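You operate a simulated robot arm through the tools that you are given. There is no shell and no other tool. Be economical: measure what you need, move in short steps, check, and stop when the job is done.

The job below is to be done with a simulated robot arm. You get a single attempt, and the scene is never put back.

## Task
Hoist the engine out of the boat onto the low bench's rails.
Fine: first turn the blue and black star knobs clear, raise it till the panel shows TOP before you roll it, lower it till the chain is slack; keep out from under it, brake pedals stay on, no OVERLOAD.

Only the result counts: the job must be done as asked and must still hold three seconds after the hand-in. Knocking over, shifting, dropping, spilling or breaking anything else fails it.

## Robot
A 7-joint arm with a two-finger parallel gripper on a trunk, on a base that drives. Base frame: it is fixed to the floor where the robot stands at the start and does not move with it; the origin is under the middle of the robot, x ahead of it, y to its left, z up; the surface under the hand at the start is at about z = 0.8. Lengths are in m, angles in rad, forces in N, time in s.
With the tool pointing down near the work surface it reaches from about 0.1 to 0.88 m from the robot's upright axis, wherever it stands. Its first joint turns from -2.007 to 2.007 rad. Places, roughly: black star knob [0.7, -0.2, 0.6]; blue star knob [0.7, 0, 0.6]; near bow pedal [0.4, -1, 0.1]; near stern pedal [0.5, 0.8, 0.1]; red hoist [0.9, -0.2, 2.1]; wall bow pedal [1.8, -1, 0.1]; wall stern pedal [1.7, 0.8, 0.1]. Payload 3.91 kg.
The TCP is the grasp point between the finger pads, 0.03 m short of the fingertips. In the tool frame z runs along the fingers and y along their closing line. The gripper opens to 0.11 m. The fingers are 0.02 m wide and 0.01 m thick; the gripper's body (0.048 by 0.112 m) begins 0.055 m behind the TCP.
Orientation is told as [roll, pitch, yaw] about the base's x, y, z axes, in that order, counted from this pose: with the fingers straight down and closing along the base's y, the tool's x points along the base's -x, its y along +y and its z along -z.

## Interface
- The arm moves only by the tool arm_command. Its argument "moves" is a list of rows, each an object (a shift or turn left out is 0, a gripper value left out holds the last) with "offset": the shift along the base's x, y, z in mm, a list of three; "angular": the turn, a rotation vector about the base's x, y, z in rad, a list of three. In form: [{"offset": [x, y, z], "angular": [ax, ay, az]}, ...]. A call has 1 to 8 rows; each row shifts and turns the commanded pose from where the row before left it. "hand" is the finger opening in mm, from 0 to 110, set as the call begins (left out, the last holds). Rows are played at 5 a second. More than 0.05 m and 0.15 rad between two rows, or a gripper value outside its range, and nothing of the call is played. A pose out of reach is approached as far as the arm can. The call stops where the force on the tool passes 90 N (or 10 N more than at its start, if that is more) or the arm is blocked; 0.2 s more then pass. The fingers move at their own pace (about 0.153 m/s each) and stop on an object; they squeeze with about 27 N. The grip force told is the motor's: it shows also when the fingers shut on nothing. Time passes only in rows, and 0.2 s behind the last, so rows that do not move let the fingers close. The reply holds the time, the measured pose of the TCP, the force on the tool along the base axes, the opening and the grip force, in the units named above and with some noise, with the torque about the TCP (base axes, N m) and any sound that the robot's microphone picked up, and new pictures: "views" is both (left out), scene, wrist or none.
- Cameras (640 x 400 px; columns grow to the right, rows downward): "scene" is now at [0.219, 0.1531, 1.5496]; the picture's right is [-0.57, -0.82, 0.00], its down [-0.33, 0.23, -0.92] and it looks along [0.75, -0.52, -0.40] (base axes); focal length 214 px, centre (320, 200). "wrist" rides on the gripper at [0.072, 0.017, -0.103] in the tool frame; the picture's right is [-0.23, 0.97, 0.00], its down [-0.76, -0.18, -0.62] and it looks along [-0.61, -0.14, 0.78] (tool axes); focal length 222 px, centre (320, 200). There is no depth. A picture from a camera that has moved, and an enlarged one, comes with that camera's place and axes in the base frame and with its lens.
- raise_lower(by): slides the trunk up (or, below 0, down) by that many m; the arm and the scene camera ride with it, the base frame stays. It gives what a move gives, with no picture.
- drive_base(legs): drives the robot by 1 to 6 legs, each [ahead, left, turn to the left] in m, m and rad, along the robot's own axes; the way and the turn of a leg run together, so that a leg with both is an arc; at most 1.5 m and 3.142 rad a leg. The arm and the cameras ride along, it lands a little off, and it stops where it bumps. It gives what a move gives, and a new picture of the scene camera.
- turn_head(pan, tilt): turns the head with the scene camera to pan (to the left, within 1.396 rad either way) and tilt (down, from -0.506 to 1.204), counted from straight ahead of the robot. It gives what a move gives, and a new picture of the scene camera.
- zoom(camera, box): a new picture of the part [left, top, right, bottom] of that camera's present view, enlarged. It takes no simulated time.
- close_job(): hands the job in; it is judged then, once.

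Work in short steps. Places have to be worked out from the pictures, the camera data and where the tool is seen: move nearer, look again, correct. Check each grasp and each placing, and mend what went wrong. You have 120 turns and 260 pictures in all, those below and enlarged ones among them. Open the gripper and draw the arm clear of the work before you hand the job in, unless the task says otherwise.

The tools are called after "Call:" as a command line: name --argument value ..., lists and objects as JSON in quotes. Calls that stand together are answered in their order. arm_command: Moves the arm, as the interface text tells. Its arguments: {"type":"object","properties":{"moves":{"type":"array"},"hand":{"type":"number"},"views":{"type":"string","enum":["both","scene","wrist","none"]}},"required":["moves"]} The other tools are called the same way: raise_lower (by) slides the trunk up or down; drive_base (legs) drives the base; turn_head (pan, tilt) turns the head that bears the scene camera; zoom (camera, box) takes an enlarged picture of a part of a camera's view; close_job () hands the job in.

At the start:

```text
time_s: 0.0
eef_pos: [0.5401, -0.1261, 1.6392]
ee_rot: [0.001, 0.0, -0.001]
contact_force: [-1.0, -0.8, -0.5]
torque: [0.02, -0.03, 0.0]
gripper_width: 0.1101
finger_force: 0.1
trunk travel left (down, up): [-0.865, 0.125]
robot x, y, heading: [0.0015, -0.0014, 0.003]
head pan, tilt: [-0.607, 0.408]
```

scene: 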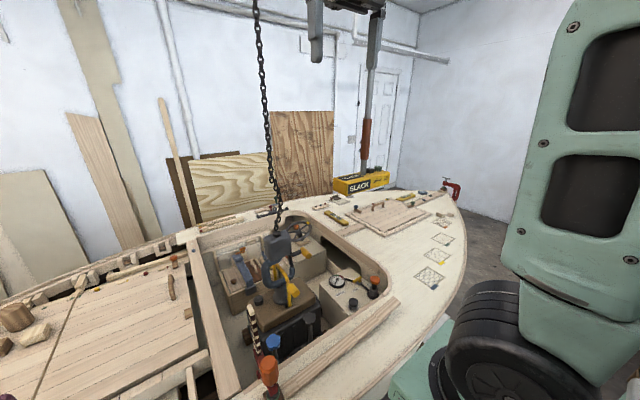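
wrist: 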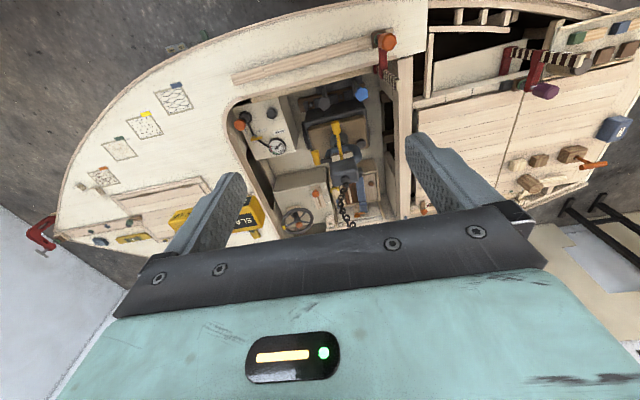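

The pictures show a boat cockpit with the engine on a chain, and a yellow pendant panel reading SLACK. I'll look around with the head first.

Call:
turn_head --pan -0.3 --tilt -0.3

Call:
turn_head --pan 0.8 --tilt 0.3

Call:
turn_head --pan -1.3 --tilt 0.3

Call:
turn_head --pan 0.1 --tilt 0.8

```text
time_s: 1.1
eef_pos: [0.54, -0.127, 1.6399]
ee_rot: [-0.001, -0.001, 0.0]
contact_force: [0.5, 0.4, 0.5]
torque: [0.0, 0.03, -0.01]
gripper_width: 0.1099
finger_force: 0.1
trunk travel left (down, up): [-0.865, 0.125]
robot x, y, heading: [0.0001, 0.0033, -0.002]
head pan, tilt: [-0.3, -0.3]
camera scene: at [0.2181, 0.1826, 1.6129], right [-0.3, -0.96, 0.0], down [0.28, -0.09, -0.96], along [0.91, -0.28, 0.29], focal length 214 px, centre (320, 200)
```

scene: 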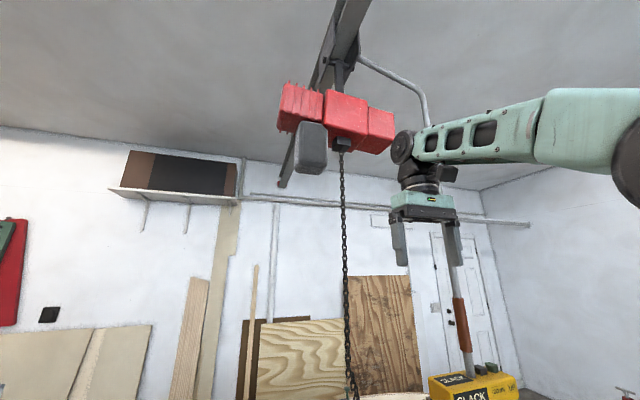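

```text
time_s: 2.4
eef_pos: [0.5414, -0.1263, 1.64]
ee_rot: [-0.001, -0.001, -0.001]
contact_force: [-0.9, 0.3, -0.2]
torque: [0.02, -0.03, 0.01]
gripper_width: 0.1103
finger_force: 0.2
trunk travel left (down, up): [-0.865, 0.125]
robot x, y, heading: [0.0011, 0.0014, 0.001]
head pan, tilt: [0.799, 0.3]
camera scene: at [0.2081, 0.2727, 1.5598], right [0.72, -0.7, 0.0], down [-0.21, -0.21, -0.96], along [0.67, 0.68, -0.3], focal length 214 px, centre (320, 200)
```

scene: 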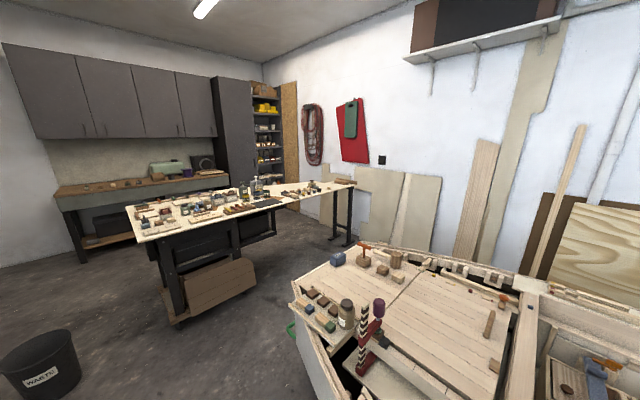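

```text
time_s: 4.4
eef_pos: [0.5415, -0.1266, 1.6392]
ee_rot: [0.001, 0.0, 0.0]
contact_force: [0.9, -0.1, -0.3]
torque: [-0.02, -0.02, 0.02]
gripper_width: 0.11
finger_force: 0.1
trunk travel left (down, up): [-0.865, 0.125]
robot x, y, heading: [0.0021, -0.0021, -0.003]
head pan, tilt: [-1.3, 0.3]
camera scene: at [0.168, 0.1159, 1.5597], right [-0.96, -0.27, 0.0], down [-0.08, 0.28, -0.96], along [0.26, -0.92, -0.3], focal length 214 px, centre (320, 200)
```

scene: 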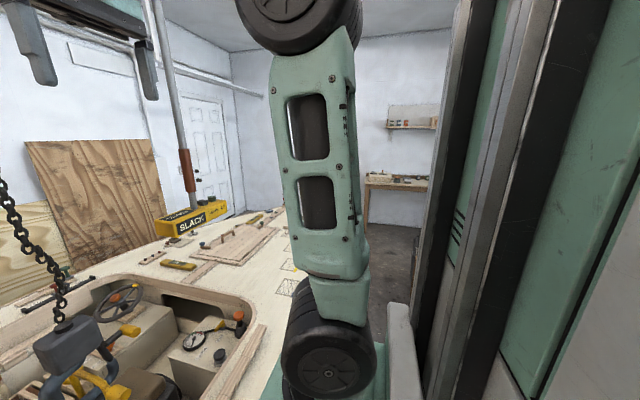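

```text
time_s: 5.9
eef_pos: [0.541, -0.127, 1.6394]
ee_rot: [-0.001, 0.001, 0.0]
contact_force: [0.5, -0.4, 0.3]
torque: [0.06, -0.03, 0.0]
gripper_width: 0.11
finger_force: 0.1
trunk travel left (down, up): [-0.865, 0.125]
robot x, y, heading: [-0.0006, 0.0026, 0.002]
head pan, tilt: [0.099, 0.799]
camera scene: at [0.2233, 0.2138, 1.5154], right [0.1, -1.0, 0.0], down [-0.71, -0.07, -0.7], along [0.69, 0.07, -0.72], focal length 214 px, centre (320, 200)
```

scene: 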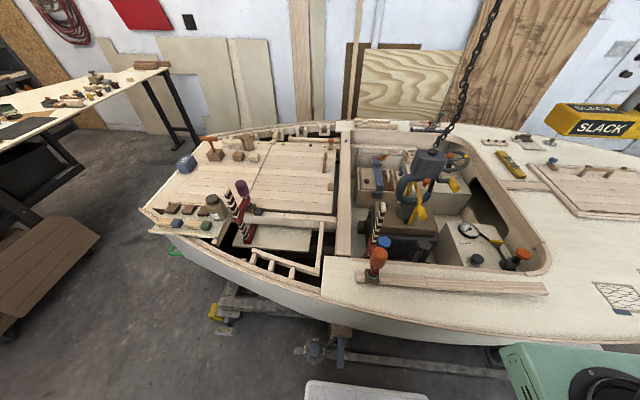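

I'll zoom on the engine, and look up at the beam and to the far left for the low bench.

Call:
zoom --camera "scene" --box '[330, 120, 560, 300]'

Call:
turn_head --pan 0.3 --tilt -0.45

Call:
turn_head --pan -0.55 --tilt -0.1

Call:
turn_head --pan 1.39 --tilt 0.4

```text
2.22 times, centred on (445, 210) of scene
camera zoom: at [0.2233, 0.2138, 1.5154], right [0.1, -1.0, 0.0], down [-0.71, -0.07, -0.7], along [0.69, 0.07, -0.72], focal length 477 px, centre (42, 178)
```

zoom: 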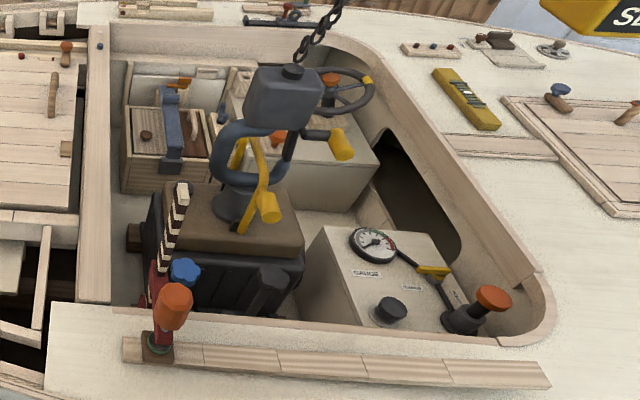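

```text
time_s: 7.4
eef_pos: [0.5405, -0.1257, 1.6394]
ee_rot: [0.0, 0.0, -0.001]
contact_force: [0.1, -0.5, -0.2]
torque: [-0.01, -0.05, 0.01]
gripper_width: 0.11
finger_force: 0.0
trunk travel left (down, up): [-0.865, 0.125]
robot x, y, heading: [-0.0009, 0.0005, -0.002]
head pan, tilt: [0.3, -0.45]
camera scene: at [0.21, 0.2266, 1.6241], right [0.3, -0.96, 0.0], down [0.42, 0.13, -0.9], along [0.86, 0.27, 0.43], focal length 214 px, centre (320, 200)
```

scene: 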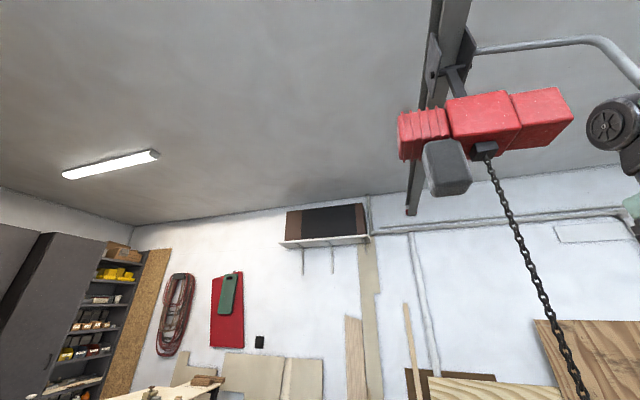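

```text
time_s: 8.5
eef_pos: [0.542, -0.1266, 1.6385]
ee_rot: [-0.001, 0.001, 0.001]
contact_force: [0.1, 0.1, 0.3]
torque: [0.02, -0.01, 0.03]
gripper_width: 0.1102
finger_force: 0.0
trunk travel left (down, up): [-0.865, 0.125]
robot x, y, heading: [0.0029, 0.0012, -0.005]
head pan, tilt: [-0.55, -0.099]
camera scene: at [0.2172, 0.1604, 1.5963], right [-0.52, -0.85, 0.0], down [0.09, -0.05, -0.99], along [0.85, -0.52, 0.1], focal length 214 px, centre (320, 200)
```

scene: 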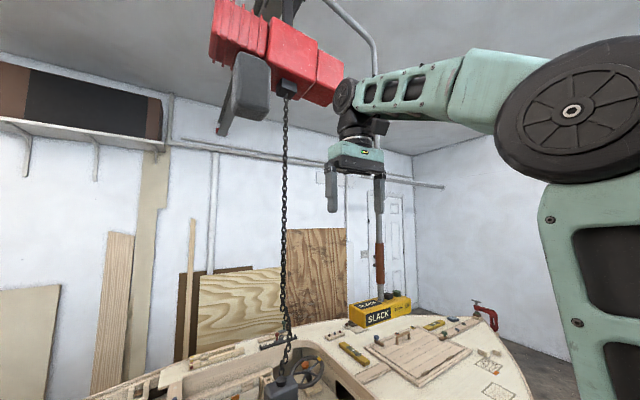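

```text
time_s: 10.4
eef_pos: [0.5412, -0.1262, 1.6398]
ee_rot: [0.0, 0.002, 0.003]
contact_force: [-0.4, -0.2, 0.1]
torque: [-0.02, 0.01, 0.04]
gripper_width: 0.1098
finger_force: 0.0
trunk travel left (down, up): [-0.865, 0.125]
robot x, y, heading: [-0.0026, 0.0007, 0.002]
head pan, tilt: [1.389, 0.4]
camera scene: at [0.1597, 0.297, 1.5505], right [0.98, -0.18, 0.0], down [-0.07, -0.38, -0.92], along [0.17, 0.91, -0.39], focal length 214 px, centre (320, 200)
```

scene: 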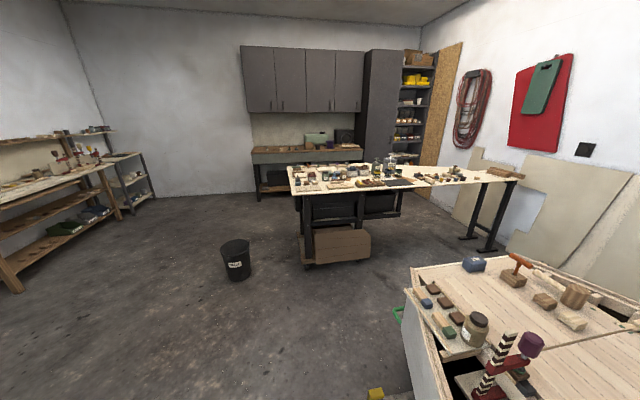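

The beam runs across the boat along x. I zoom in on the panel for its controls, then look at the floor behind by backing away and turning.

Call:
turn_head --pan -0.65 --tilt 0.15

Call:
zoom --camera "scene" --box '[310, 180, 470, 280]'

Call:
zoom --camera "scene" --box '[160, 0, 480, 200]'

```text
time_s: 12.4
eef_pos: [0.5409, -0.1274, 1.6399]
ee_rot: [0.001, 0.0, -0.001]
contact_force: [0.4, -0.1, -0.3]
torque: [-0.01, 0.03, -0.02]
gripper_width: 0.11
finger_force: 0.1
trunk travel left (down, up): [-0.865, 0.125]
robot x, y, heading: [0.0025, -0.0014, 0.001]
head pan, tilt: [-0.649, 0.15]
camera scene: at [0.2169, 0.1498, 1.5737], right [-0.6, -0.8, 0.0], down [-0.12, 0.09, -0.99], along [0.79, -0.6, -0.15], focal length 214 px, centre (320, 200)
```

scene: 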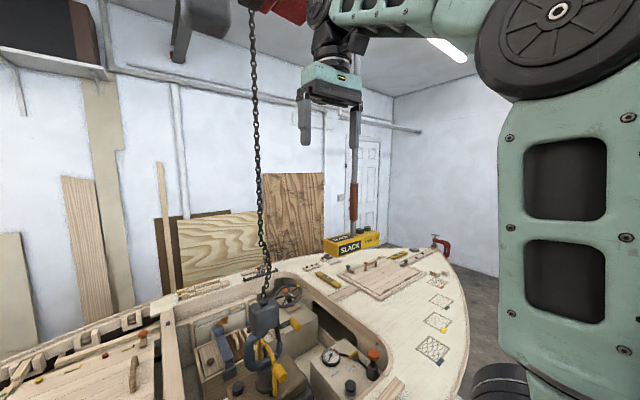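

```text
4.00 times, centred on (390, 230) of scene
camera zoom: at [0.2169, 0.1498, 1.5737], right [-0.6, -0.8, 0.0], down [-0.12, 0.09, -0.99], along [0.79, -0.6, -0.15], focal length 858 px, centre (40, 80)
```

zoom: 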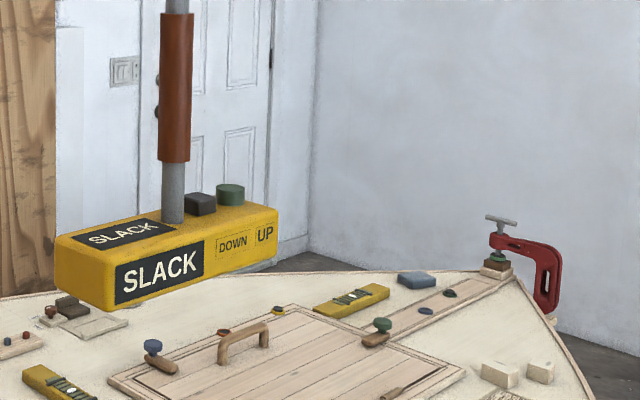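

```text
2.00 times, centred on (320, 100) of scene
camera zoom: at [0.2169, 0.1498, 1.5737], right [-0.6, -0.8, 0.0], down [-0.12, 0.09, -0.99], along [0.79, -0.6, -0.15], focal length 429 px, centre (320, 400)
```

zoom: 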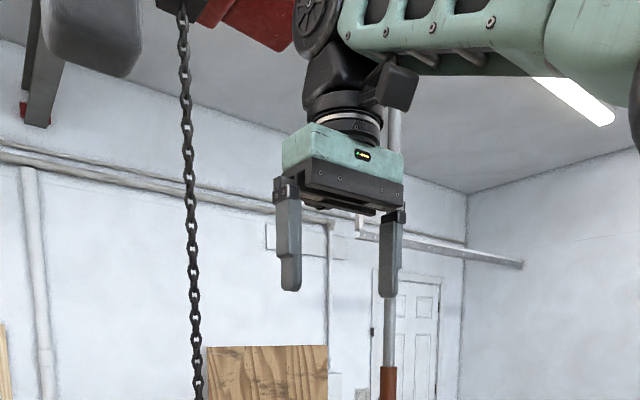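

The panel has a black DOWN and a green UP button on top, and a brown grip on the pole for rolling. Now I turn the base on the spot to see behind for the low bench.

Call:
drive_base --legs '[[-0.15, 0, 0], [0, 0, 1.57]]'

Call:
turn_head --pan 1.2 --tilt 0.4

```text
time_s: 17.6
eef_pos: [-0.0224, 0.5404, 1.6388]
ee_rot: [0.001, 0.0, 1.57]
contact_force: [0.0, 0.0, -0.5]
torque: [0.03, -0.02, 0.02]
gripper_width: 0.1097
finger_force: 0.0
trunk travel left (down, up): [-0.865, 0.125]
robot x, y, heading: [-0.1474, -0.0005, 1.568]
head pan, tilt: [-0.649, 0.15]
camera scene: at [-0.2977, 0.2171, 1.5737], right [0.8, -0.61, 0.0], down [-0.09, -0.12, -0.99], along [0.6, 0.79, -0.15], focal length 214 px, centre (320, 200)
```

scene: 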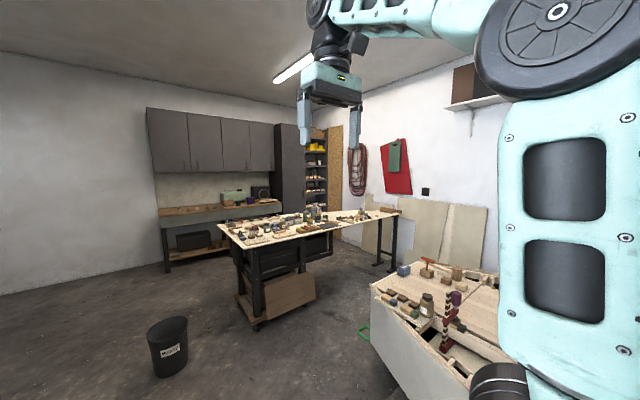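

```text
time_s: 19.4
eef_pos: [-0.0226, 0.5416, 1.6387]
ee_rot: [-0.002, 0.0, 1.568]
contact_force: [0.3, -0.7, 0.3]
torque: [-0.04, -0.02, -0.01]
gripper_width: 0.1099
finger_force: 0.0
trunk travel left (down, up): [-0.865, 0.125]
robot x, y, heading: [-0.1501, 0.0, 1.567]
head pan, tilt: [1.201, 0.4]
camera scene: at [-0.4402, 0.177, 1.5505], right [0.36, 0.93, 0.0], down [0.36, -0.14, -0.92], along [-0.86, 0.34, -0.39], focal length 214 px, centre (320, 200)
```

scene: 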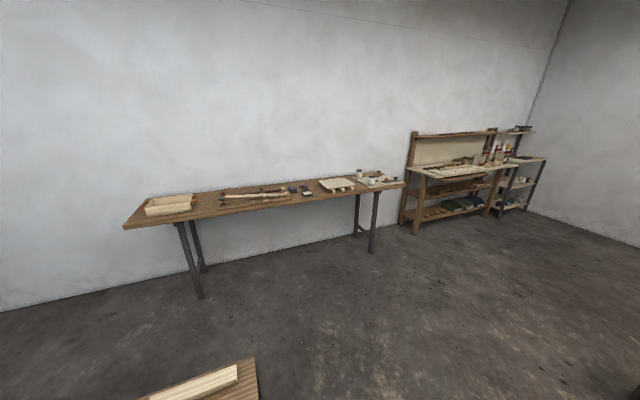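

There's something low at the picture's bottom with a rail on it; look down there.

Call:
turn_head --pan 1.39 --tilt 0.85

Call:
turn_head --pan 1.39 --tilt -0.5

```text
time_s: 20.3
eef_pos: [-0.0223, 0.5402, 1.6394]
ee_rot: [0.0, 0.0, 1.569]
contact_force: [0.4, 0.0, -0.2]
torque: [-0.01, 0.0, 0.02]
gripper_width: 0.1101
finger_force: 0.1
trunk travel left (down, up): [-0.865, 0.125]
robot x, y, heading: [-0.1506, 0.0012, 1.566]
head pan, tilt: [1.389, 0.85]
camera scene: at [-0.4308, 0.1576, 1.5114], right [0.18, 0.98, 0.0], down [0.74, -0.14, -0.66], along [-0.65, 0.12, -0.75], focal length 214 px, centre (320, 200)
```

scene: 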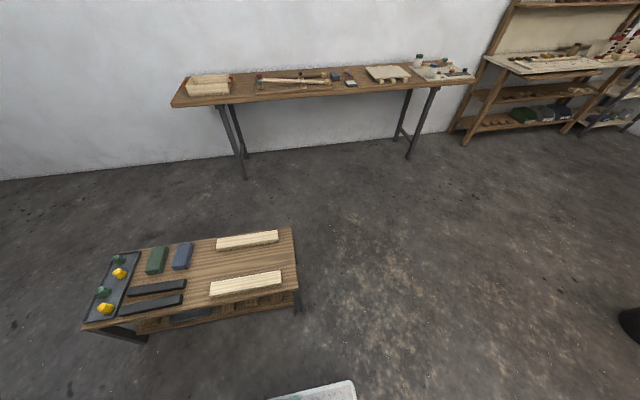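

```text
time_s: 21.8
eef_pos: [-0.0225, 0.5415, 1.6396]
ee_rot: [0.0, 0.001, 1.569]
contact_force: [-0.7, 0.1, -0.2]
torque: [-0.02, 0.01, -0.04]
gripper_width: 0.1097
finger_force: 0.1
trunk travel left (down, up): [-0.865, 0.125]
robot x, y, heading: [-0.1474, 0.0033, 1.573]
head pan, tilt: [1.389, -0.499]
camera scene: at [-0.4199, 0.1556, 1.6275], right [0.18, 0.98, 0.0], down [-0.47, 0.09, -0.88], along [-0.86, 0.16, 0.48], focal length 214 px, centre (320, 200)
```

scene: 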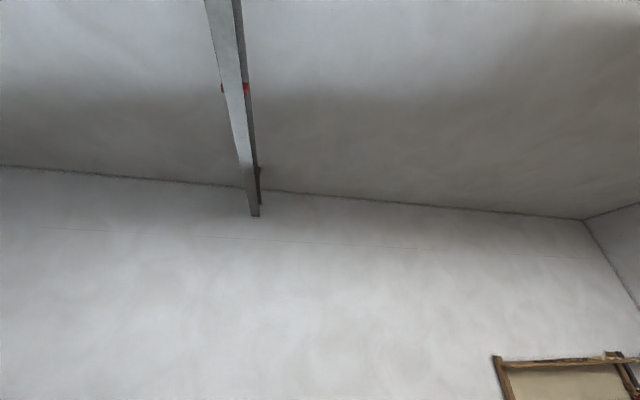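

The low bench's rails are centred near (-1.0, -0.13) with a red stop on the beam near x≈-1.1, and the panel hangs near (0.89, -0.5, 1.2). I return to the start and look closely at the engine and knobs.

Call:
drive_base --legs '[[0, 0, -1.57], [0.15, 0, 0]]'

Call:
turn_head --pan -0.3 --tilt 0.9

Call:
zoom --camera "scene" --box '[220, 120, 420, 280]'

Call:
zoom --camera "wrist" --box '[230, 60, 420, 240]'

```text
time_s: 27.0
eef_pos: [0.5392, -0.1359, 1.6398]
ee_rot: [0.0, -0.001, -0.014]
contact_force: [-0.7, 0.5, 0.0]
torque: [-0.01, -0.01, 0.02]
gripper_width: 0.1103
finger_force: 0.1
trunk travel left (down, up): [-0.865, 0.125]
robot x, y, heading: [-0.0009, -0.0035, -0.012]
head pan, tilt: [1.389, -0.499]
camera scene: at [0.1587, 0.2677, 1.6275], right [0.98, -0.19, 0.0], down [0.09, 0.47, -0.88], along [0.17, 0.86, 0.48], focal length 214 px, centre (320, 200)
```

scene: 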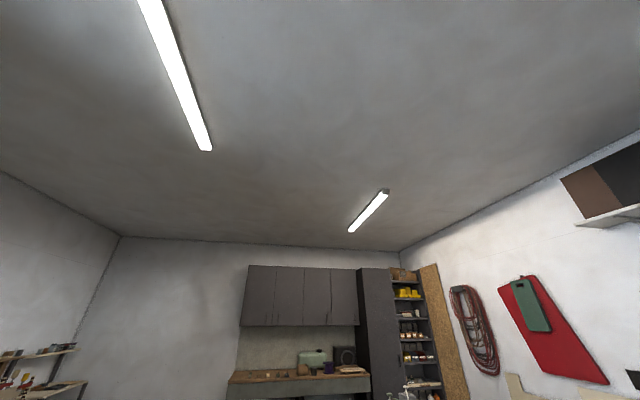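

```text
time_s: 28.8
eef_pos: [0.54, -0.1357, 1.6393]
ee_rot: [-0.001, 0.001, -0.013]
contact_force: [-0.7, -0.1, 0.4]
torque: [-0.01, 0.01, -0.01]
gripper_width: 0.1098
finger_force: 0.0
trunk travel left (down, up): [-0.865, 0.125]
robot x, y, heading: [-0.001, -0.0034, -0.013]
head pan, tilt: [-0.3, 0.901]
camera scene: at [0.2179, 0.1787, 1.5075], right [-0.31, -0.95, 0.0], down [-0.75, 0.24, -0.62], along [0.59, -0.19, -0.78], focal length 214 px, centre (320, 200)
```

scene: 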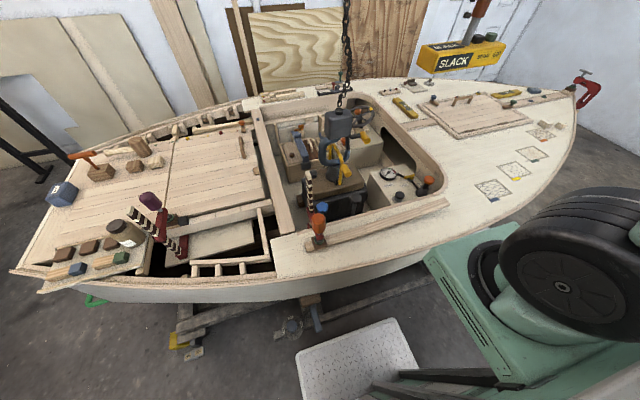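

```text
2.50 times, centred on (320, 200) of scene
camera zoom: at [0.2179, 0.1787, 1.5075], right [-0.31, -0.95, 0.0], down [-0.75, 0.24, -0.62], along [0.59, -0.19, -0.78], focal length 536 px, centre (320, 200)
```

zoom: 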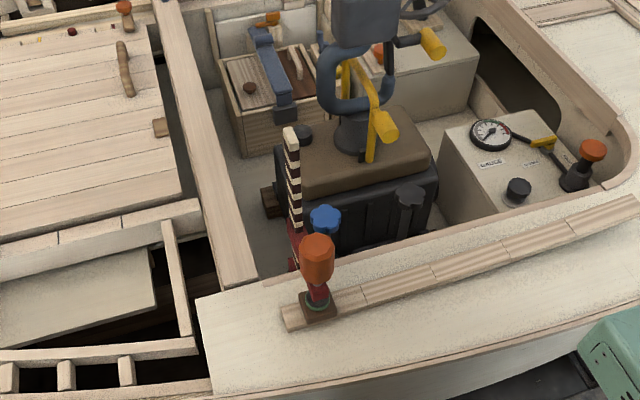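

```text
2.22 times, centred on (325, 150) of wrist
camera zoom: at [0.467, -0.1177, 1.744], right [0.24, 0.97, 0.0], down [0.76, -0.19, 0.62], along [0.6, -0.15, -0.78], focal length 494 px, centre (309, 311)
```

zoom: 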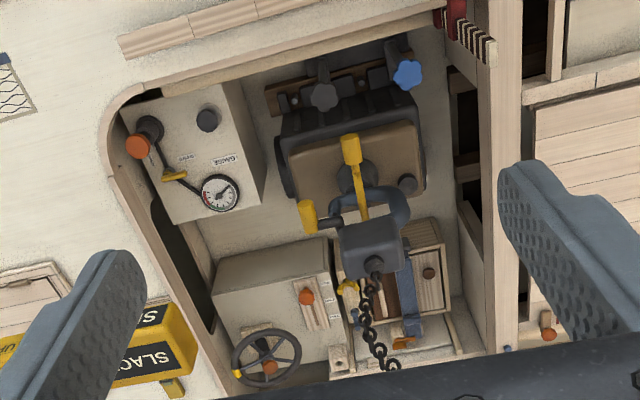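

Triangulating gives black knob ≈(0.71,-0.15,0.8) and blue ≈(0.72,0.0,0.79), each on an upright stem at the engine's near side. I move in closer above them for a better look.

Call:
arm_command --moves '[{"offset": [0, 0, -50]}, {"offset": [0, 0, -50]}, {"offset": [0, 5, -50]}, {"offset": [0, 10, -50]}, {"offset": [0, 10, -50]}, {"offset": [0, 10, -50]}, {"offset": [0, 10, -50]}]' --views "both"

Call:
zoom --camera "wrist" --box '[200, 0, 440, 200]'

```text
refused: row 3 steps farther than a row can; nothing moved
```

```text
2.00 times, centred on (320, 100) of wrist
camera zoom: at [0.467, -0.1177, 1.744], right [0.24, 0.97, 0.0], down [0.76, -0.19, 0.62], along [0.6, -0.15, -0.78], focal length 444 px, centre (320, 400)
```

zoom: 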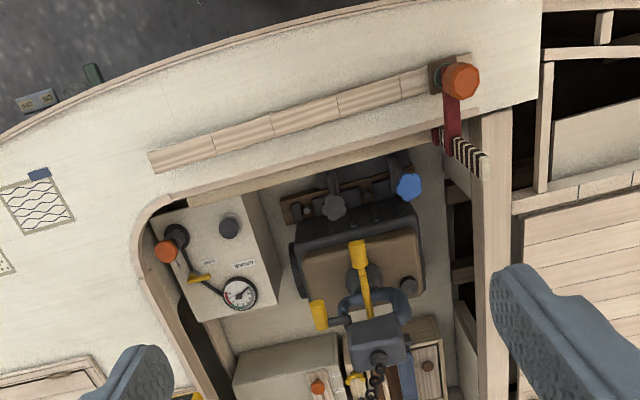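

The row's diagonal went over 50 mm; I resend with shorter steps.

Call:
arm_command --moves '[{"offset": [0, 8, -48]}, {"offset": [0, 8, -48]}, {"offset": [0, 8, -48]}, {"offset": [0, 8, -48]}, {"offset": [0, 8, -48]}, {"offset": [0, 8, -48]}, {"offset": [0, 8, -48]}, {"offset": [0, 8, -48]}]' --views "both"

Call:
zoom --camera "wrist" --box '[200, 0, 440, 200]'

```text
time_s: 30.6
eef_pos: [0.5385, -0.0719, 1.2545]
ee_rot: [0.001, -0.001, -0.013]
contact_force: [0.5, 0.2, 0.7]
torque: [0.04, -0.03, 0.02]
gripper_width: 0.1099
finger_force: 0.0
trunk travel left (down, up): [-0.865, 0.125]
robot x, y, heading: [-0.002, -0.0026, -0.012]
head pan, tilt: [-0.3, 0.901]
camera scene: at [0.2174, 0.1785, 1.5076], right [-0.31, -0.95, 0.0], down [-0.75, 0.24, -0.62], along [0.59, -0.19, -0.78], focal length 214 px, centre (320, 200)
camera wrist: at [0.4668, -0.0543, 1.3592], right [0.24, 0.97, 0.0], down [0.76, -0.19, 0.62], along [0.61, -0.15, -0.78], focal length 222 px, centre (320, 200)
```

scene: 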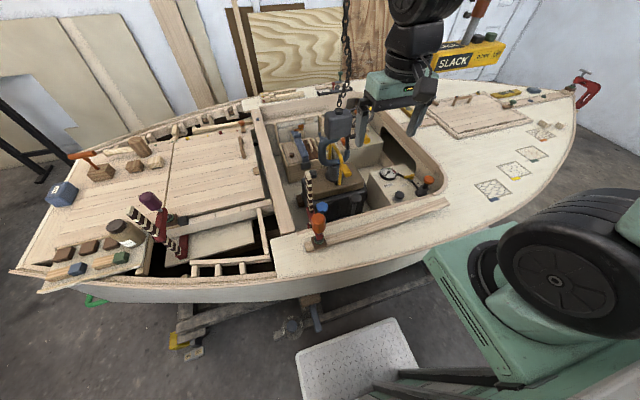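
wrist: 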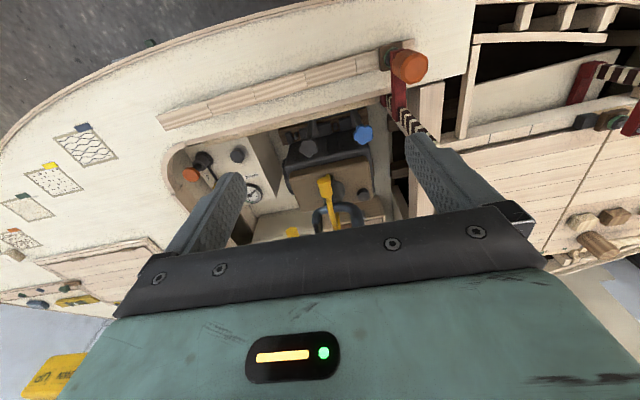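

```text
2.00 times, centred on (320, 100) of wrist
camera zoom: at [0.4668, -0.0543, 1.3592], right [0.24, 0.97, 0.0], down [0.76, -0.19, 0.62], along [0.61, -0.15, -0.78], focal length 444 px, centre (320, 400)
```

zoom: 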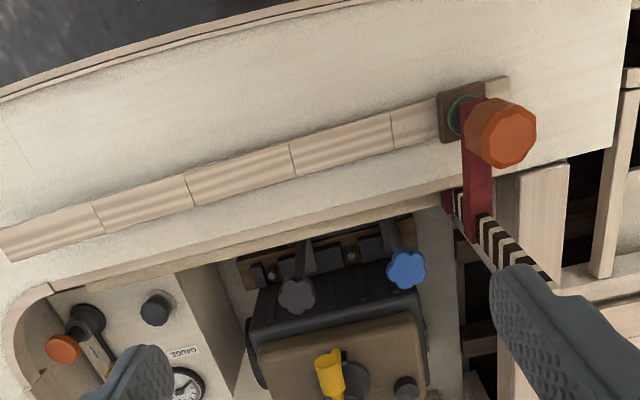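

Second triangulation: blue knob ≈(0.713,0.0,0.81), black ≈(0.711,-0.146,0.815), about 55 mm across. I move nearer to see what the stems hold.

Call:
arm_command --moves '[{"offset": [5, -5, -45]}, {"offset": [5, -5, -45]}, {"offset": [5, -5, -45]}, {"offset": [5, -5, -45]}]' --views "none"

Call:
zoom --camera "wrist" --box '[220, 0, 440, 200]'

```text
time_s: 31.6
eef_pos: [0.5598, -0.0914, 1.0755]
ee_rot: [-0.001, 0.0, -0.014]
contact_force: [-0.5, 0.4, 0.3]
torque: [0.02, -0.07, -0.01]
gripper_width: 0.1099
finger_force: 0.1
trunk travel left (down, up): [-0.865, 0.125]
robot x, y, heading: [-0.0006, -0.0002, -0.014]
head pan, tilt: [-0.3, 0.901]
```

```text
2.00 times, centred on (330, 100) of wrist
camera zoom: at [0.4877, -0.0739, 1.1799], right [0.24, 0.97, 0.0], down [0.76, -0.19, 0.62], along [0.61, -0.15, -0.78], focal length 444 px, centre (300, 400)
```

zoom: 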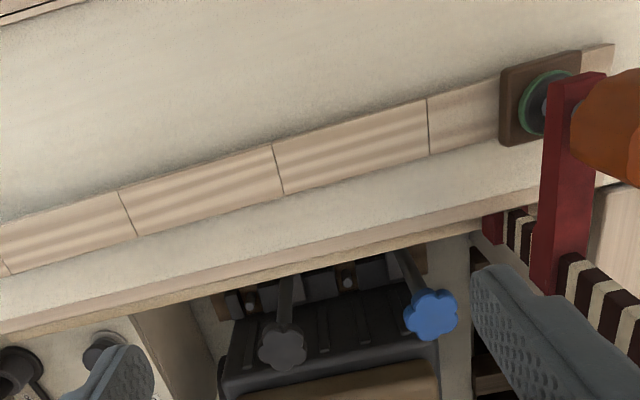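

I move further in to look down at the stems' feet.

Call:
arm_command --moves '[{"offset": [40, 5, 0]}, {"offset": [40, 5, 0]}, {"offset": [20, 5, -30]}]' --views "both"

Call:
zoom --camera "wrist" --box '[220, 0, 440, 140]'

Call:
zoom --camera "scene" --box '[260, 80, 460, 260]'

```text
time_s: 32.4
eef_pos: [0.6593, -0.0762, 1.0453]
ee_rot: [0.001, 0.001, -0.013]
contact_force: [-0.5, 0.1, 0.9]
torque: [-0.01, -0.02, -0.01]
gripper_width: 0.1099
finger_force: 0.1
trunk travel left (down, up): [-0.865, 0.125]
robot x, y, heading: [0.0026, 0.0005, -0.016]
head pan, tilt: [-0.3, 0.901]
camera scene: at [0.2173, 0.1786, 1.5076], right [-0.31, -0.95, 0.0], down [-0.75, 0.24, -0.62], along [0.59, -0.19, -0.78], focal length 214 px, centre (320, 200)
camera wrist: at [0.5869, -0.058, 1.1495], right [0.24, 0.97, 0.0], down [0.76, -0.19, 0.62], along [0.6, -0.15, -0.78], focal length 222 px, centre (320, 200)
```

scene: 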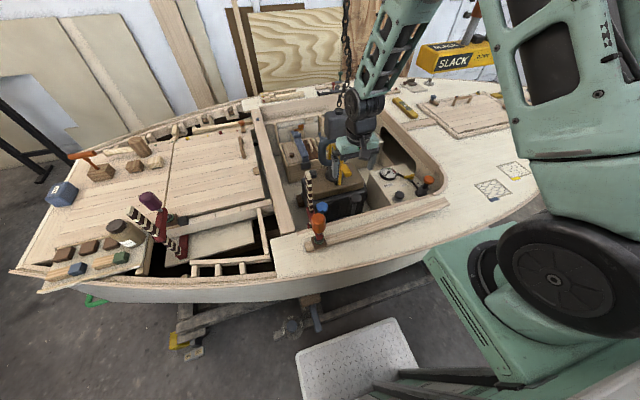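
wrist: 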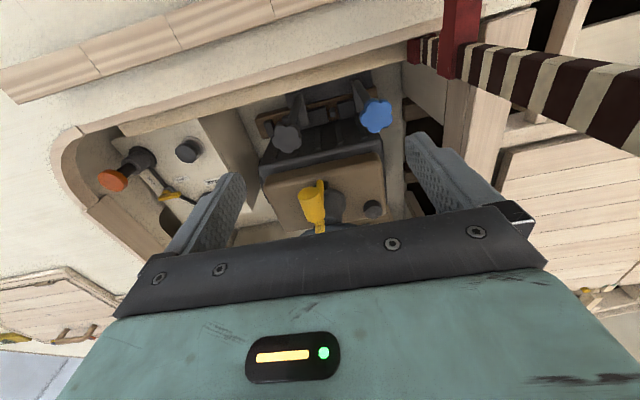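

```text
2.86 times, centred on (330, 70) of wrist
camera zoom: at [0.5869, -0.058, 1.1495], right [0.24, 0.97, 0.0], down [0.76, -0.19, 0.62], along [0.6, -0.15, -0.78], focal length 635 px, centre (291, 571)
```

zoom: 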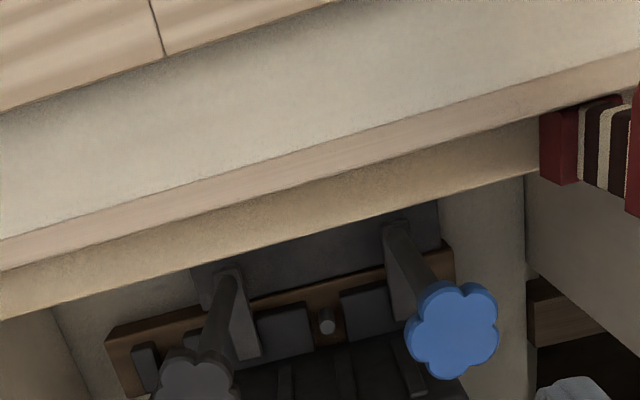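

```text
2.22 times, centred on (360, 170) of scene
camera zoom: at [0.2173, 0.1786, 1.5076], right [-0.31, -0.95, 0.0], down [-0.75, 0.24, -0.62], along [0.59, -0.19, -0.78], focal length 477 px, centre (231, 267)
```

zoom: 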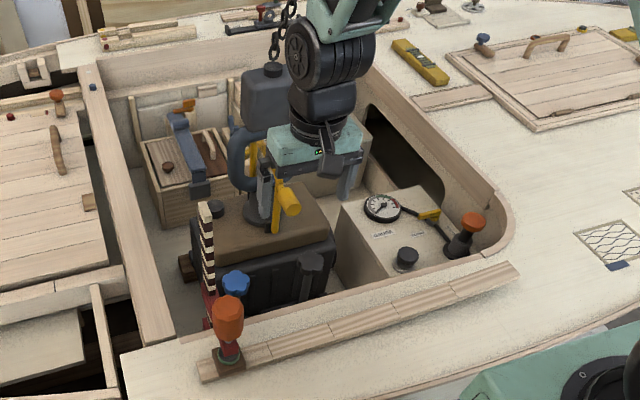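

The stems end in flat dogs pointing +x over the engine feet; each knob must be turned about a quarter turn outward. I go to the black knob first, opening 85 mm.

Call:
arm_command --moves '[{"offset": [16, -22, -30]}, {"offset": [16, -22, -30]}, {"offset": [16, -22, -30]}, {"offset": [0, 0, -40]}, {"offset": [0, 0, -40]}]' --hand 85 --views "both"

Call:
zoom --camera "wrist" --box '[160, 50, 440, 220]'

Call:
zoom --camera "scene" --box '[280, 120, 420, 240]'

```text
time_s: 33.5
eef_pos: [0.7068, -0.142, 0.8746]
ee_rot: [0.0, -0.001, -0.013]
contact_force: [0.2, 0.2, 0.2]
torque: [0.02, -0.02, 0.01]
gripper_width: 0.085
finger_force: 0.1
trunk travel left (down, up): [-0.865, 0.125]
robot x, y, heading: [-0.0028, -0.0023, -0.011]
head pan, tilt: [-0.3, 0.901]
camera scene: at [0.2175, 0.1787, 1.5076], right [-0.31, -0.95, 0.0], down [-0.75, 0.24, -0.62], along [0.59, -0.19, -0.78], focal length 214 px, centre (320, 200)
camera wrist: at [0.6349, -0.1246, 0.9792], right [0.24, 0.97, 0.0], down [0.76, -0.19, 0.62], along [0.61, -0.15, -0.78], focal length 222 px, centre (320, 200)
```

scene: 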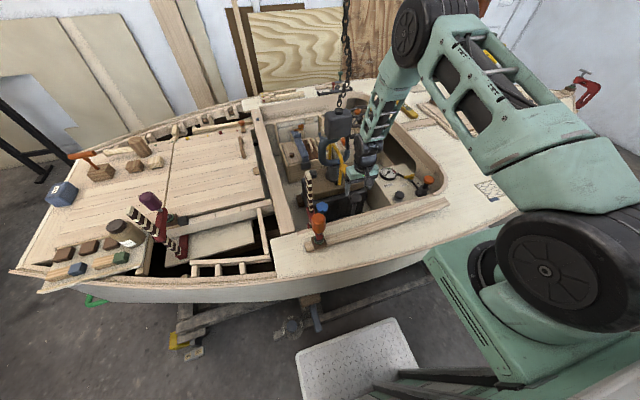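
wrist: 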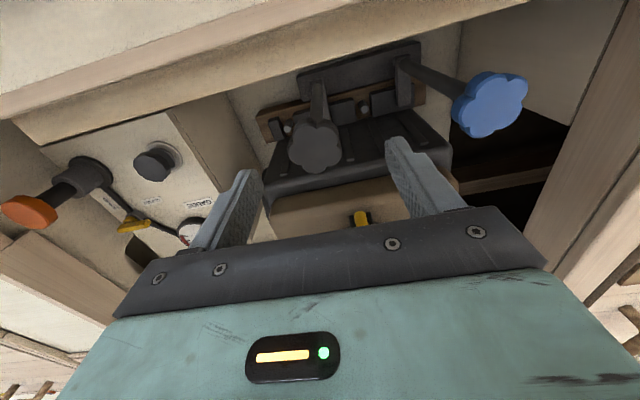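

```text
2.29 times, centred on (300, 135) of wrist
camera zoom: at [0.6349, -0.1246, 0.9792], right [0.24, 0.97, 0.0], down [0.76, -0.19, 0.62], along [0.61, -0.15, -0.78], focal length 508 px, centre (366, 349)
```

zoom: 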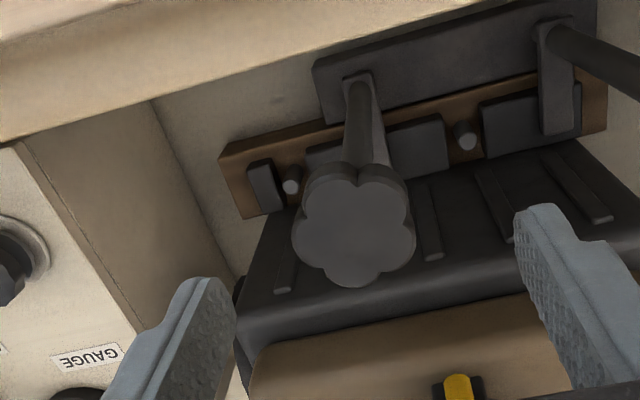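

```text
3.33 times, centred on (350, 180) of scene
camera zoom: at [0.2175, 0.1787, 1.5076], right [-0.31, -0.95, 0.0], down [-0.75, 0.24, -0.62], along [0.59, -0.19, -0.78], focal length 715 px, centre (220, 267)
```

zoom: 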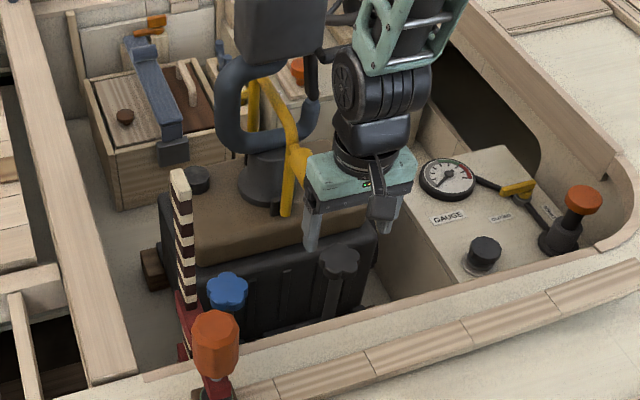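

Knob centre refined to ≈(0.717,-0.149,~0.79), about 45 mm across. I shift slightly and lower onto it.

Call:
arm_command --moves '[{"offset": [9, -6, -25]}, {"offset": [0, 0, -25]}, {"offset": [0, 0, -20]}]' --hand 85 --views "wrist"

Call:
zoom --camera "scene" --box '[300, 130, 420, 230]'

```text
time_s: 34.4
eef_pos: [0.7168, -0.1495, 0.8046]
ee_rot: [0.0, -0.001, -0.013]
contact_force: [0.2, 0.2, -0.9]
torque: [-0.02, -0.04, -0.01]
gripper_width: 0.0852
finger_force: 0.1
trunk travel left (down, up): [-0.865, 0.125]
robot x, y, heading: [-0.0019, -0.003, -0.011]
head pan, tilt: [-0.3, 0.901]
camera wrist: at [0.6436, -0.1306, 0.9098], right [0.24, 0.97, 0.0], down [0.76, -0.19, 0.62], along [0.61, -0.15, -0.78], focal length 222 px, centre (320, 200)
```

wrist: 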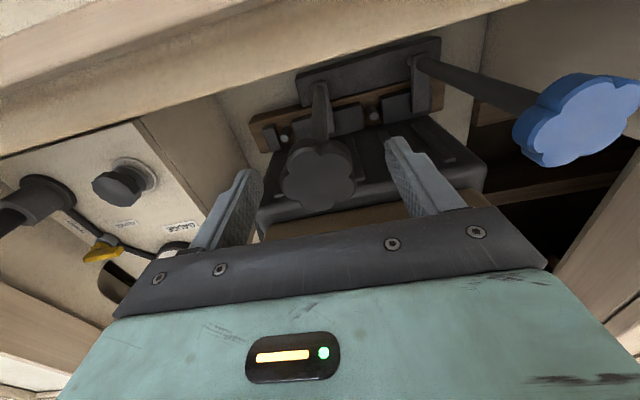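

```text
4.00 times, centred on (360, 180) of scene
camera zoom: at [0.2177, 0.1787, 1.5075], right [-0.31, -0.95, 0.0], down [-0.75, 0.24, -0.62], along [0.59, -0.19, -0.78], focal length 858 px, centre (160, 280)
```

zoom: 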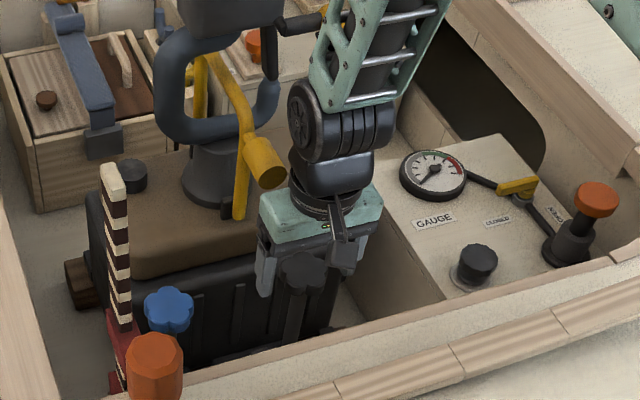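

The knob (318,178) lies between the TCP and fingertip projections with the right size for that depth, so it's on the tool axis about 15 mm below the TCP. Lower 12 mm and close.

Call:
arm_command --moves '[{"offset": [0, 0, -13]}, {"offset": [0, 0, 0]}]' --views "none"

Call:
arm_command --moves '[{"offset": [0, 0, 0]}, {"offset": [0, 0, 0]}]' --hand 0 --views "wrist"

```text
time_s: 35.0
eef_pos: [0.7148, -0.1476, 0.7928]
ee_rot: [0.0, -0.002, -0.014]
contact_force: [-0.1, 1.1, -0.7]
torque: [0.0, 0.0, -0.02]
gripper_width: 0.0849
finger_force: 0.1
trunk travel left (down, up): [-0.865, 0.125]
robot x, y, heading: [-0.0018, -0.0034, -0.012]
head pan, tilt: [-0.3, 0.901]
```

```text
time_s: 35.5
eef_pos: [0.7154, -0.1539, 0.7931]
ee_rot: [-0.003, 0.0, -0.017]
contact_force: [-0.6, -27.1, -2.1]
torque: [-0.93, -0.3, -0.9]
gripper_width: 0.0496
finger_force: 45.6
trunk travel left (down, up): [-0.865, 0.125]
robot x, y, heading: [0.0009, -0.0024, -0.015]
head pan, tilt: [-0.3, 0.901]
camera wrist: at [0.6434, -0.1348, 0.8969], right [0.24, 0.97, 0.0], down [0.76, -0.19, 0.62], along [0.6, -0.16, -0.78], focal length 222 px, centre (320, 200)
```

wrist: 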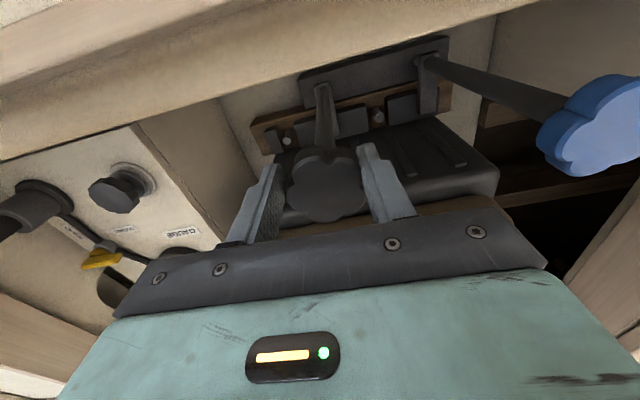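

Gripped at 50 mm but the knob pulls the hand toward -y, so I shift the command -6 mm to relieve it, then start turning clockwise.

Call:
arm_command --moves '[{"offset": [0, -6, 0]}, {"angular": [0, 0, -0.1]}, {"angular": [0, 0, -0.1]}, {"angular": [0, 0, -0.1]}]' --views "wrist"

```text
time_s: 36.5
eef_pos: [0.7127, -0.1471, 0.7917]
ee_rot: [0.003, 0.007, -0.309]
contact_force: [-18.9, 26.1, 3.3]
torque: [0.42, 0.89, 0.24]
gripper_width: 0.0379
finger_force: 44.8
trunk travel left (down, up): [-0.865, 0.125]
robot x, y, heading: [-0.0019, -0.0023, -0.011]
head pan, tilt: [-0.3, 0.901]
camera wrist: at [0.6498, -0.1093, 0.8972], right [0.51, 0.86, 0.0], down [0.68, -0.4, 0.62], along [0.53, -0.31, -0.79], focal length 222 px, centre (320, 200)
```

wrist: 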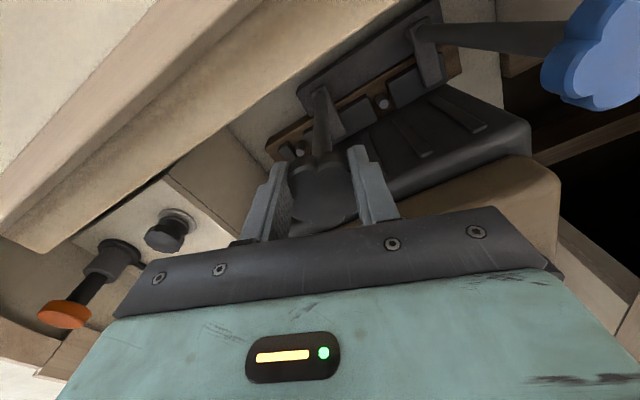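

The fingers settled into the knob's flutes (38 mm). I recentre and keep turning.

Call:
arm_command --moves '[{"offset": [-4, 6, 0]}, {"angular": [0, 0, -0.12]}, {"angular": [0, 0, -0.12]}, {"angular": [0, 0, -0.12]}, {"angular": [0, 0, -0.12]}]' --views "wrist"

Call:
zoom --camera "wrist" --box '[240, 40, 440, 220]'

```text
time_s: 37.8
eef_pos: [0.7149, -0.1435, 0.7921]
ee_rot: [0.005, 0.002, -0.79]
contact_force: [5.3, 32.8, -16.7]
torque: [-0.64, -3.28, 1.33]
gripper_width: 0.0371
finger_force: 45.0
trunk travel left (down, up): [-0.865, 0.125]
robot x, y, heading: [0.0046, 0.0013, -0.009]
head pan, tilt: [-0.3, 0.901]
camera wrist: at [0.6747, -0.0803, 0.8969], right [0.85, 0.52, 0.0], down [0.41, -0.67, 0.62], along [0.33, -0.53, -0.78], focal length 222 px, centre (320, 200)
```

wrist: 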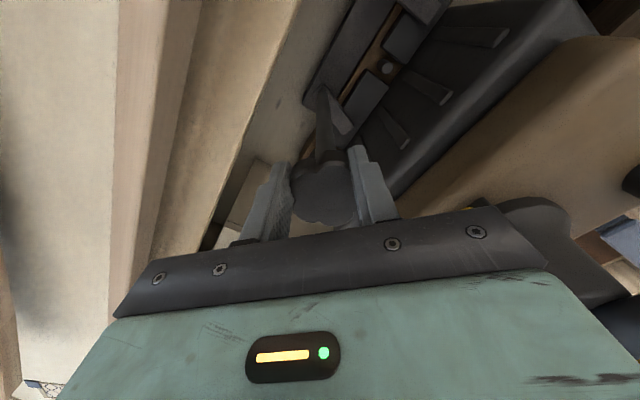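

```text
2.22 times, centred on (340, 130) of wrist
camera zoom: at [0.6747, -0.0803, 0.8969], right [0.85, 0.52, 0.0], down [0.41, -0.67, 0.62], along [0.33, -0.53, -0.78], focal length 494 px, centre (276, 356)
```

zoom: 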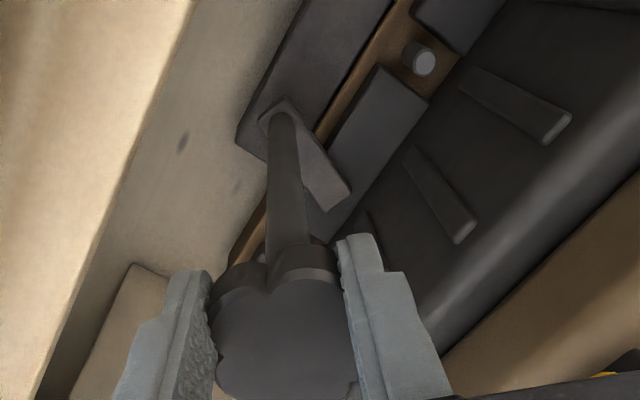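

The dog has begun swinging (now ≈20° off) with a sideways push on the hand; I recentre and continue.

Call:
arm_command --moves '[{"offset": [1, 5, 2]}, {"angular": [0, 0, -0.12]}, {"angular": [0, 0, -0.12]}, {"angular": [0, 0, -0.12]}]' --views "wrist"

Call:
zoom --camera "wrist" --box '[240, 40, 440, 220]'

```text
time_s: 38.8
eef_pos: [0.7112, -0.1304, 0.7944]
ee_rot: [0.002, 0.014, -1.149]
contact_force: [-25.1, 53.9, -19.9]
torque: [0.29, -8.62, 1.17]
gripper_width: 0.0148
finger_force: 44.8
trunk travel left (down, up): [-0.865, 0.125]
robot x, y, heading: [0.0024, -0.0052, -0.014]
head pan, tilt: [-0.3, 0.901]
camera wrist: at [0.6973, -0.0585, 0.8999], right [0.98, 0.19, 0.0], down [0.15, -0.78, 0.61], along [0.12, -0.6, -0.79], focal length 222 px, centre (320, 200)
```

wrist: 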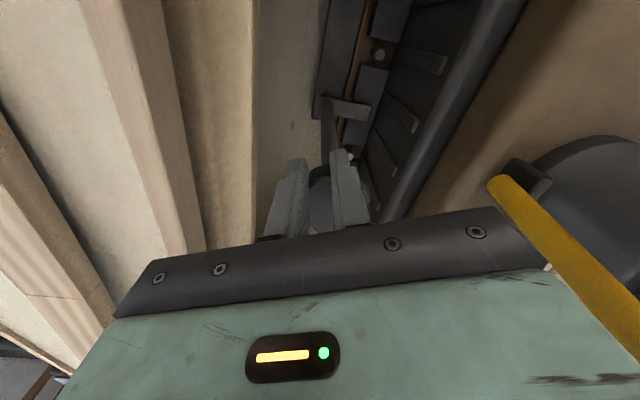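

```text
2.22 times, centred on (340, 130) of wrist
camera zoom: at [0.6973, -0.0585, 0.8999], right [0.98, 0.19, 0.0], down [0.15, -0.78, 0.61], along [0.12, -0.6, -0.79], focal length 494 px, centre (276, 356)
```

zoom: 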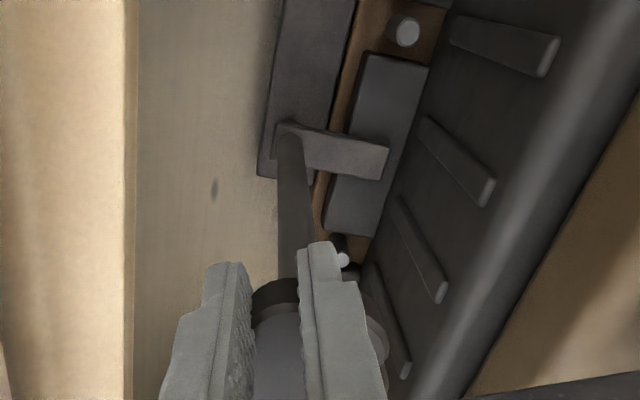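

The hand slipped off the knob and the dog is back near +x — clockwise seems to resist. I open, retreat up, and turn back to try counter-clockwise.

Call:
arm_command --moves '[{"offset": [0, 0, 0]}, {"offset": [0, 0, 0]}]' --hand 85 --views "none"

Call:
arm_command --moves '[{"offset": [0, 0, 40]}, {"angular": [0, 0, 0.14]}, {"angular": [0, 0, 0.14]}, {"angular": [0, 0, 0.14]}, {"angular": [0, 0, 0.14]}, {"angular": [0, 0, 0.14]}, {"angular": [0, 0, 0.14]}, {"angular": [0, 0, 0.14]}]' --views "wrist"

Call:
zoom --camera "wrist" --box '[220, 30, 440, 200]'

```text
time_s: 39.4
eef_pos: [0.7103, -0.1453, 0.794]
ee_rot: [-0.004, 0.002, -1.157]
contact_force: [-38.4, 10.8, -1.0]
torque: [-1.1, -3.54, 0.66]
gripper_width: 0.0853
finger_force: 0.2
trunk travel left (down, up): [-0.865, 0.125]
robot x, y, heading: [-0.0004, 0.0026, -0.008]
head pan, tilt: [-0.3, 0.901]
```

```text
time_s: 41.1
eef_pos: [0.7142, -0.1424, 0.8342]
ee_rot: [-0.001, 0.0, -0.171]
contact_force: [-0.7, -0.6, 0.1]
torque: [0.03, -0.02, -0.01]
gripper_width: 0.0849
finger_force: 0.1
trunk travel left (down, up): [-0.865, 0.125]
robot x, y, heading: [-0.0036, -0.0004, -0.017]
head pan, tilt: [-0.3, 0.901]
camera wrist: at [0.6449, -0.1141, 0.9389], right [0.39, 0.92, 0.0], down [0.72, -0.3, 0.62], along [0.57, -0.24, -0.78], focal length 222 px, centre (320, 200)
```

wrist: 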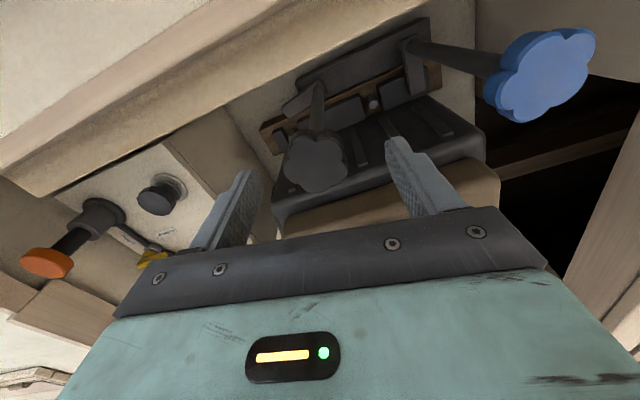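

```text
2.35 times, centred on (330, 115) of wrist
camera zoom: at [0.6449, -0.1141, 0.9389], right [0.39, 0.92, 0.0], down [0.72, -0.3, 0.62], along [0.57, -0.24, -0.78], focal length 523 px, centre (296, 400)
```

zoom: 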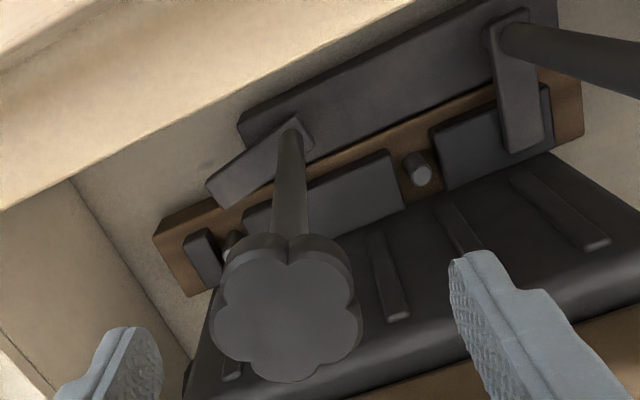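

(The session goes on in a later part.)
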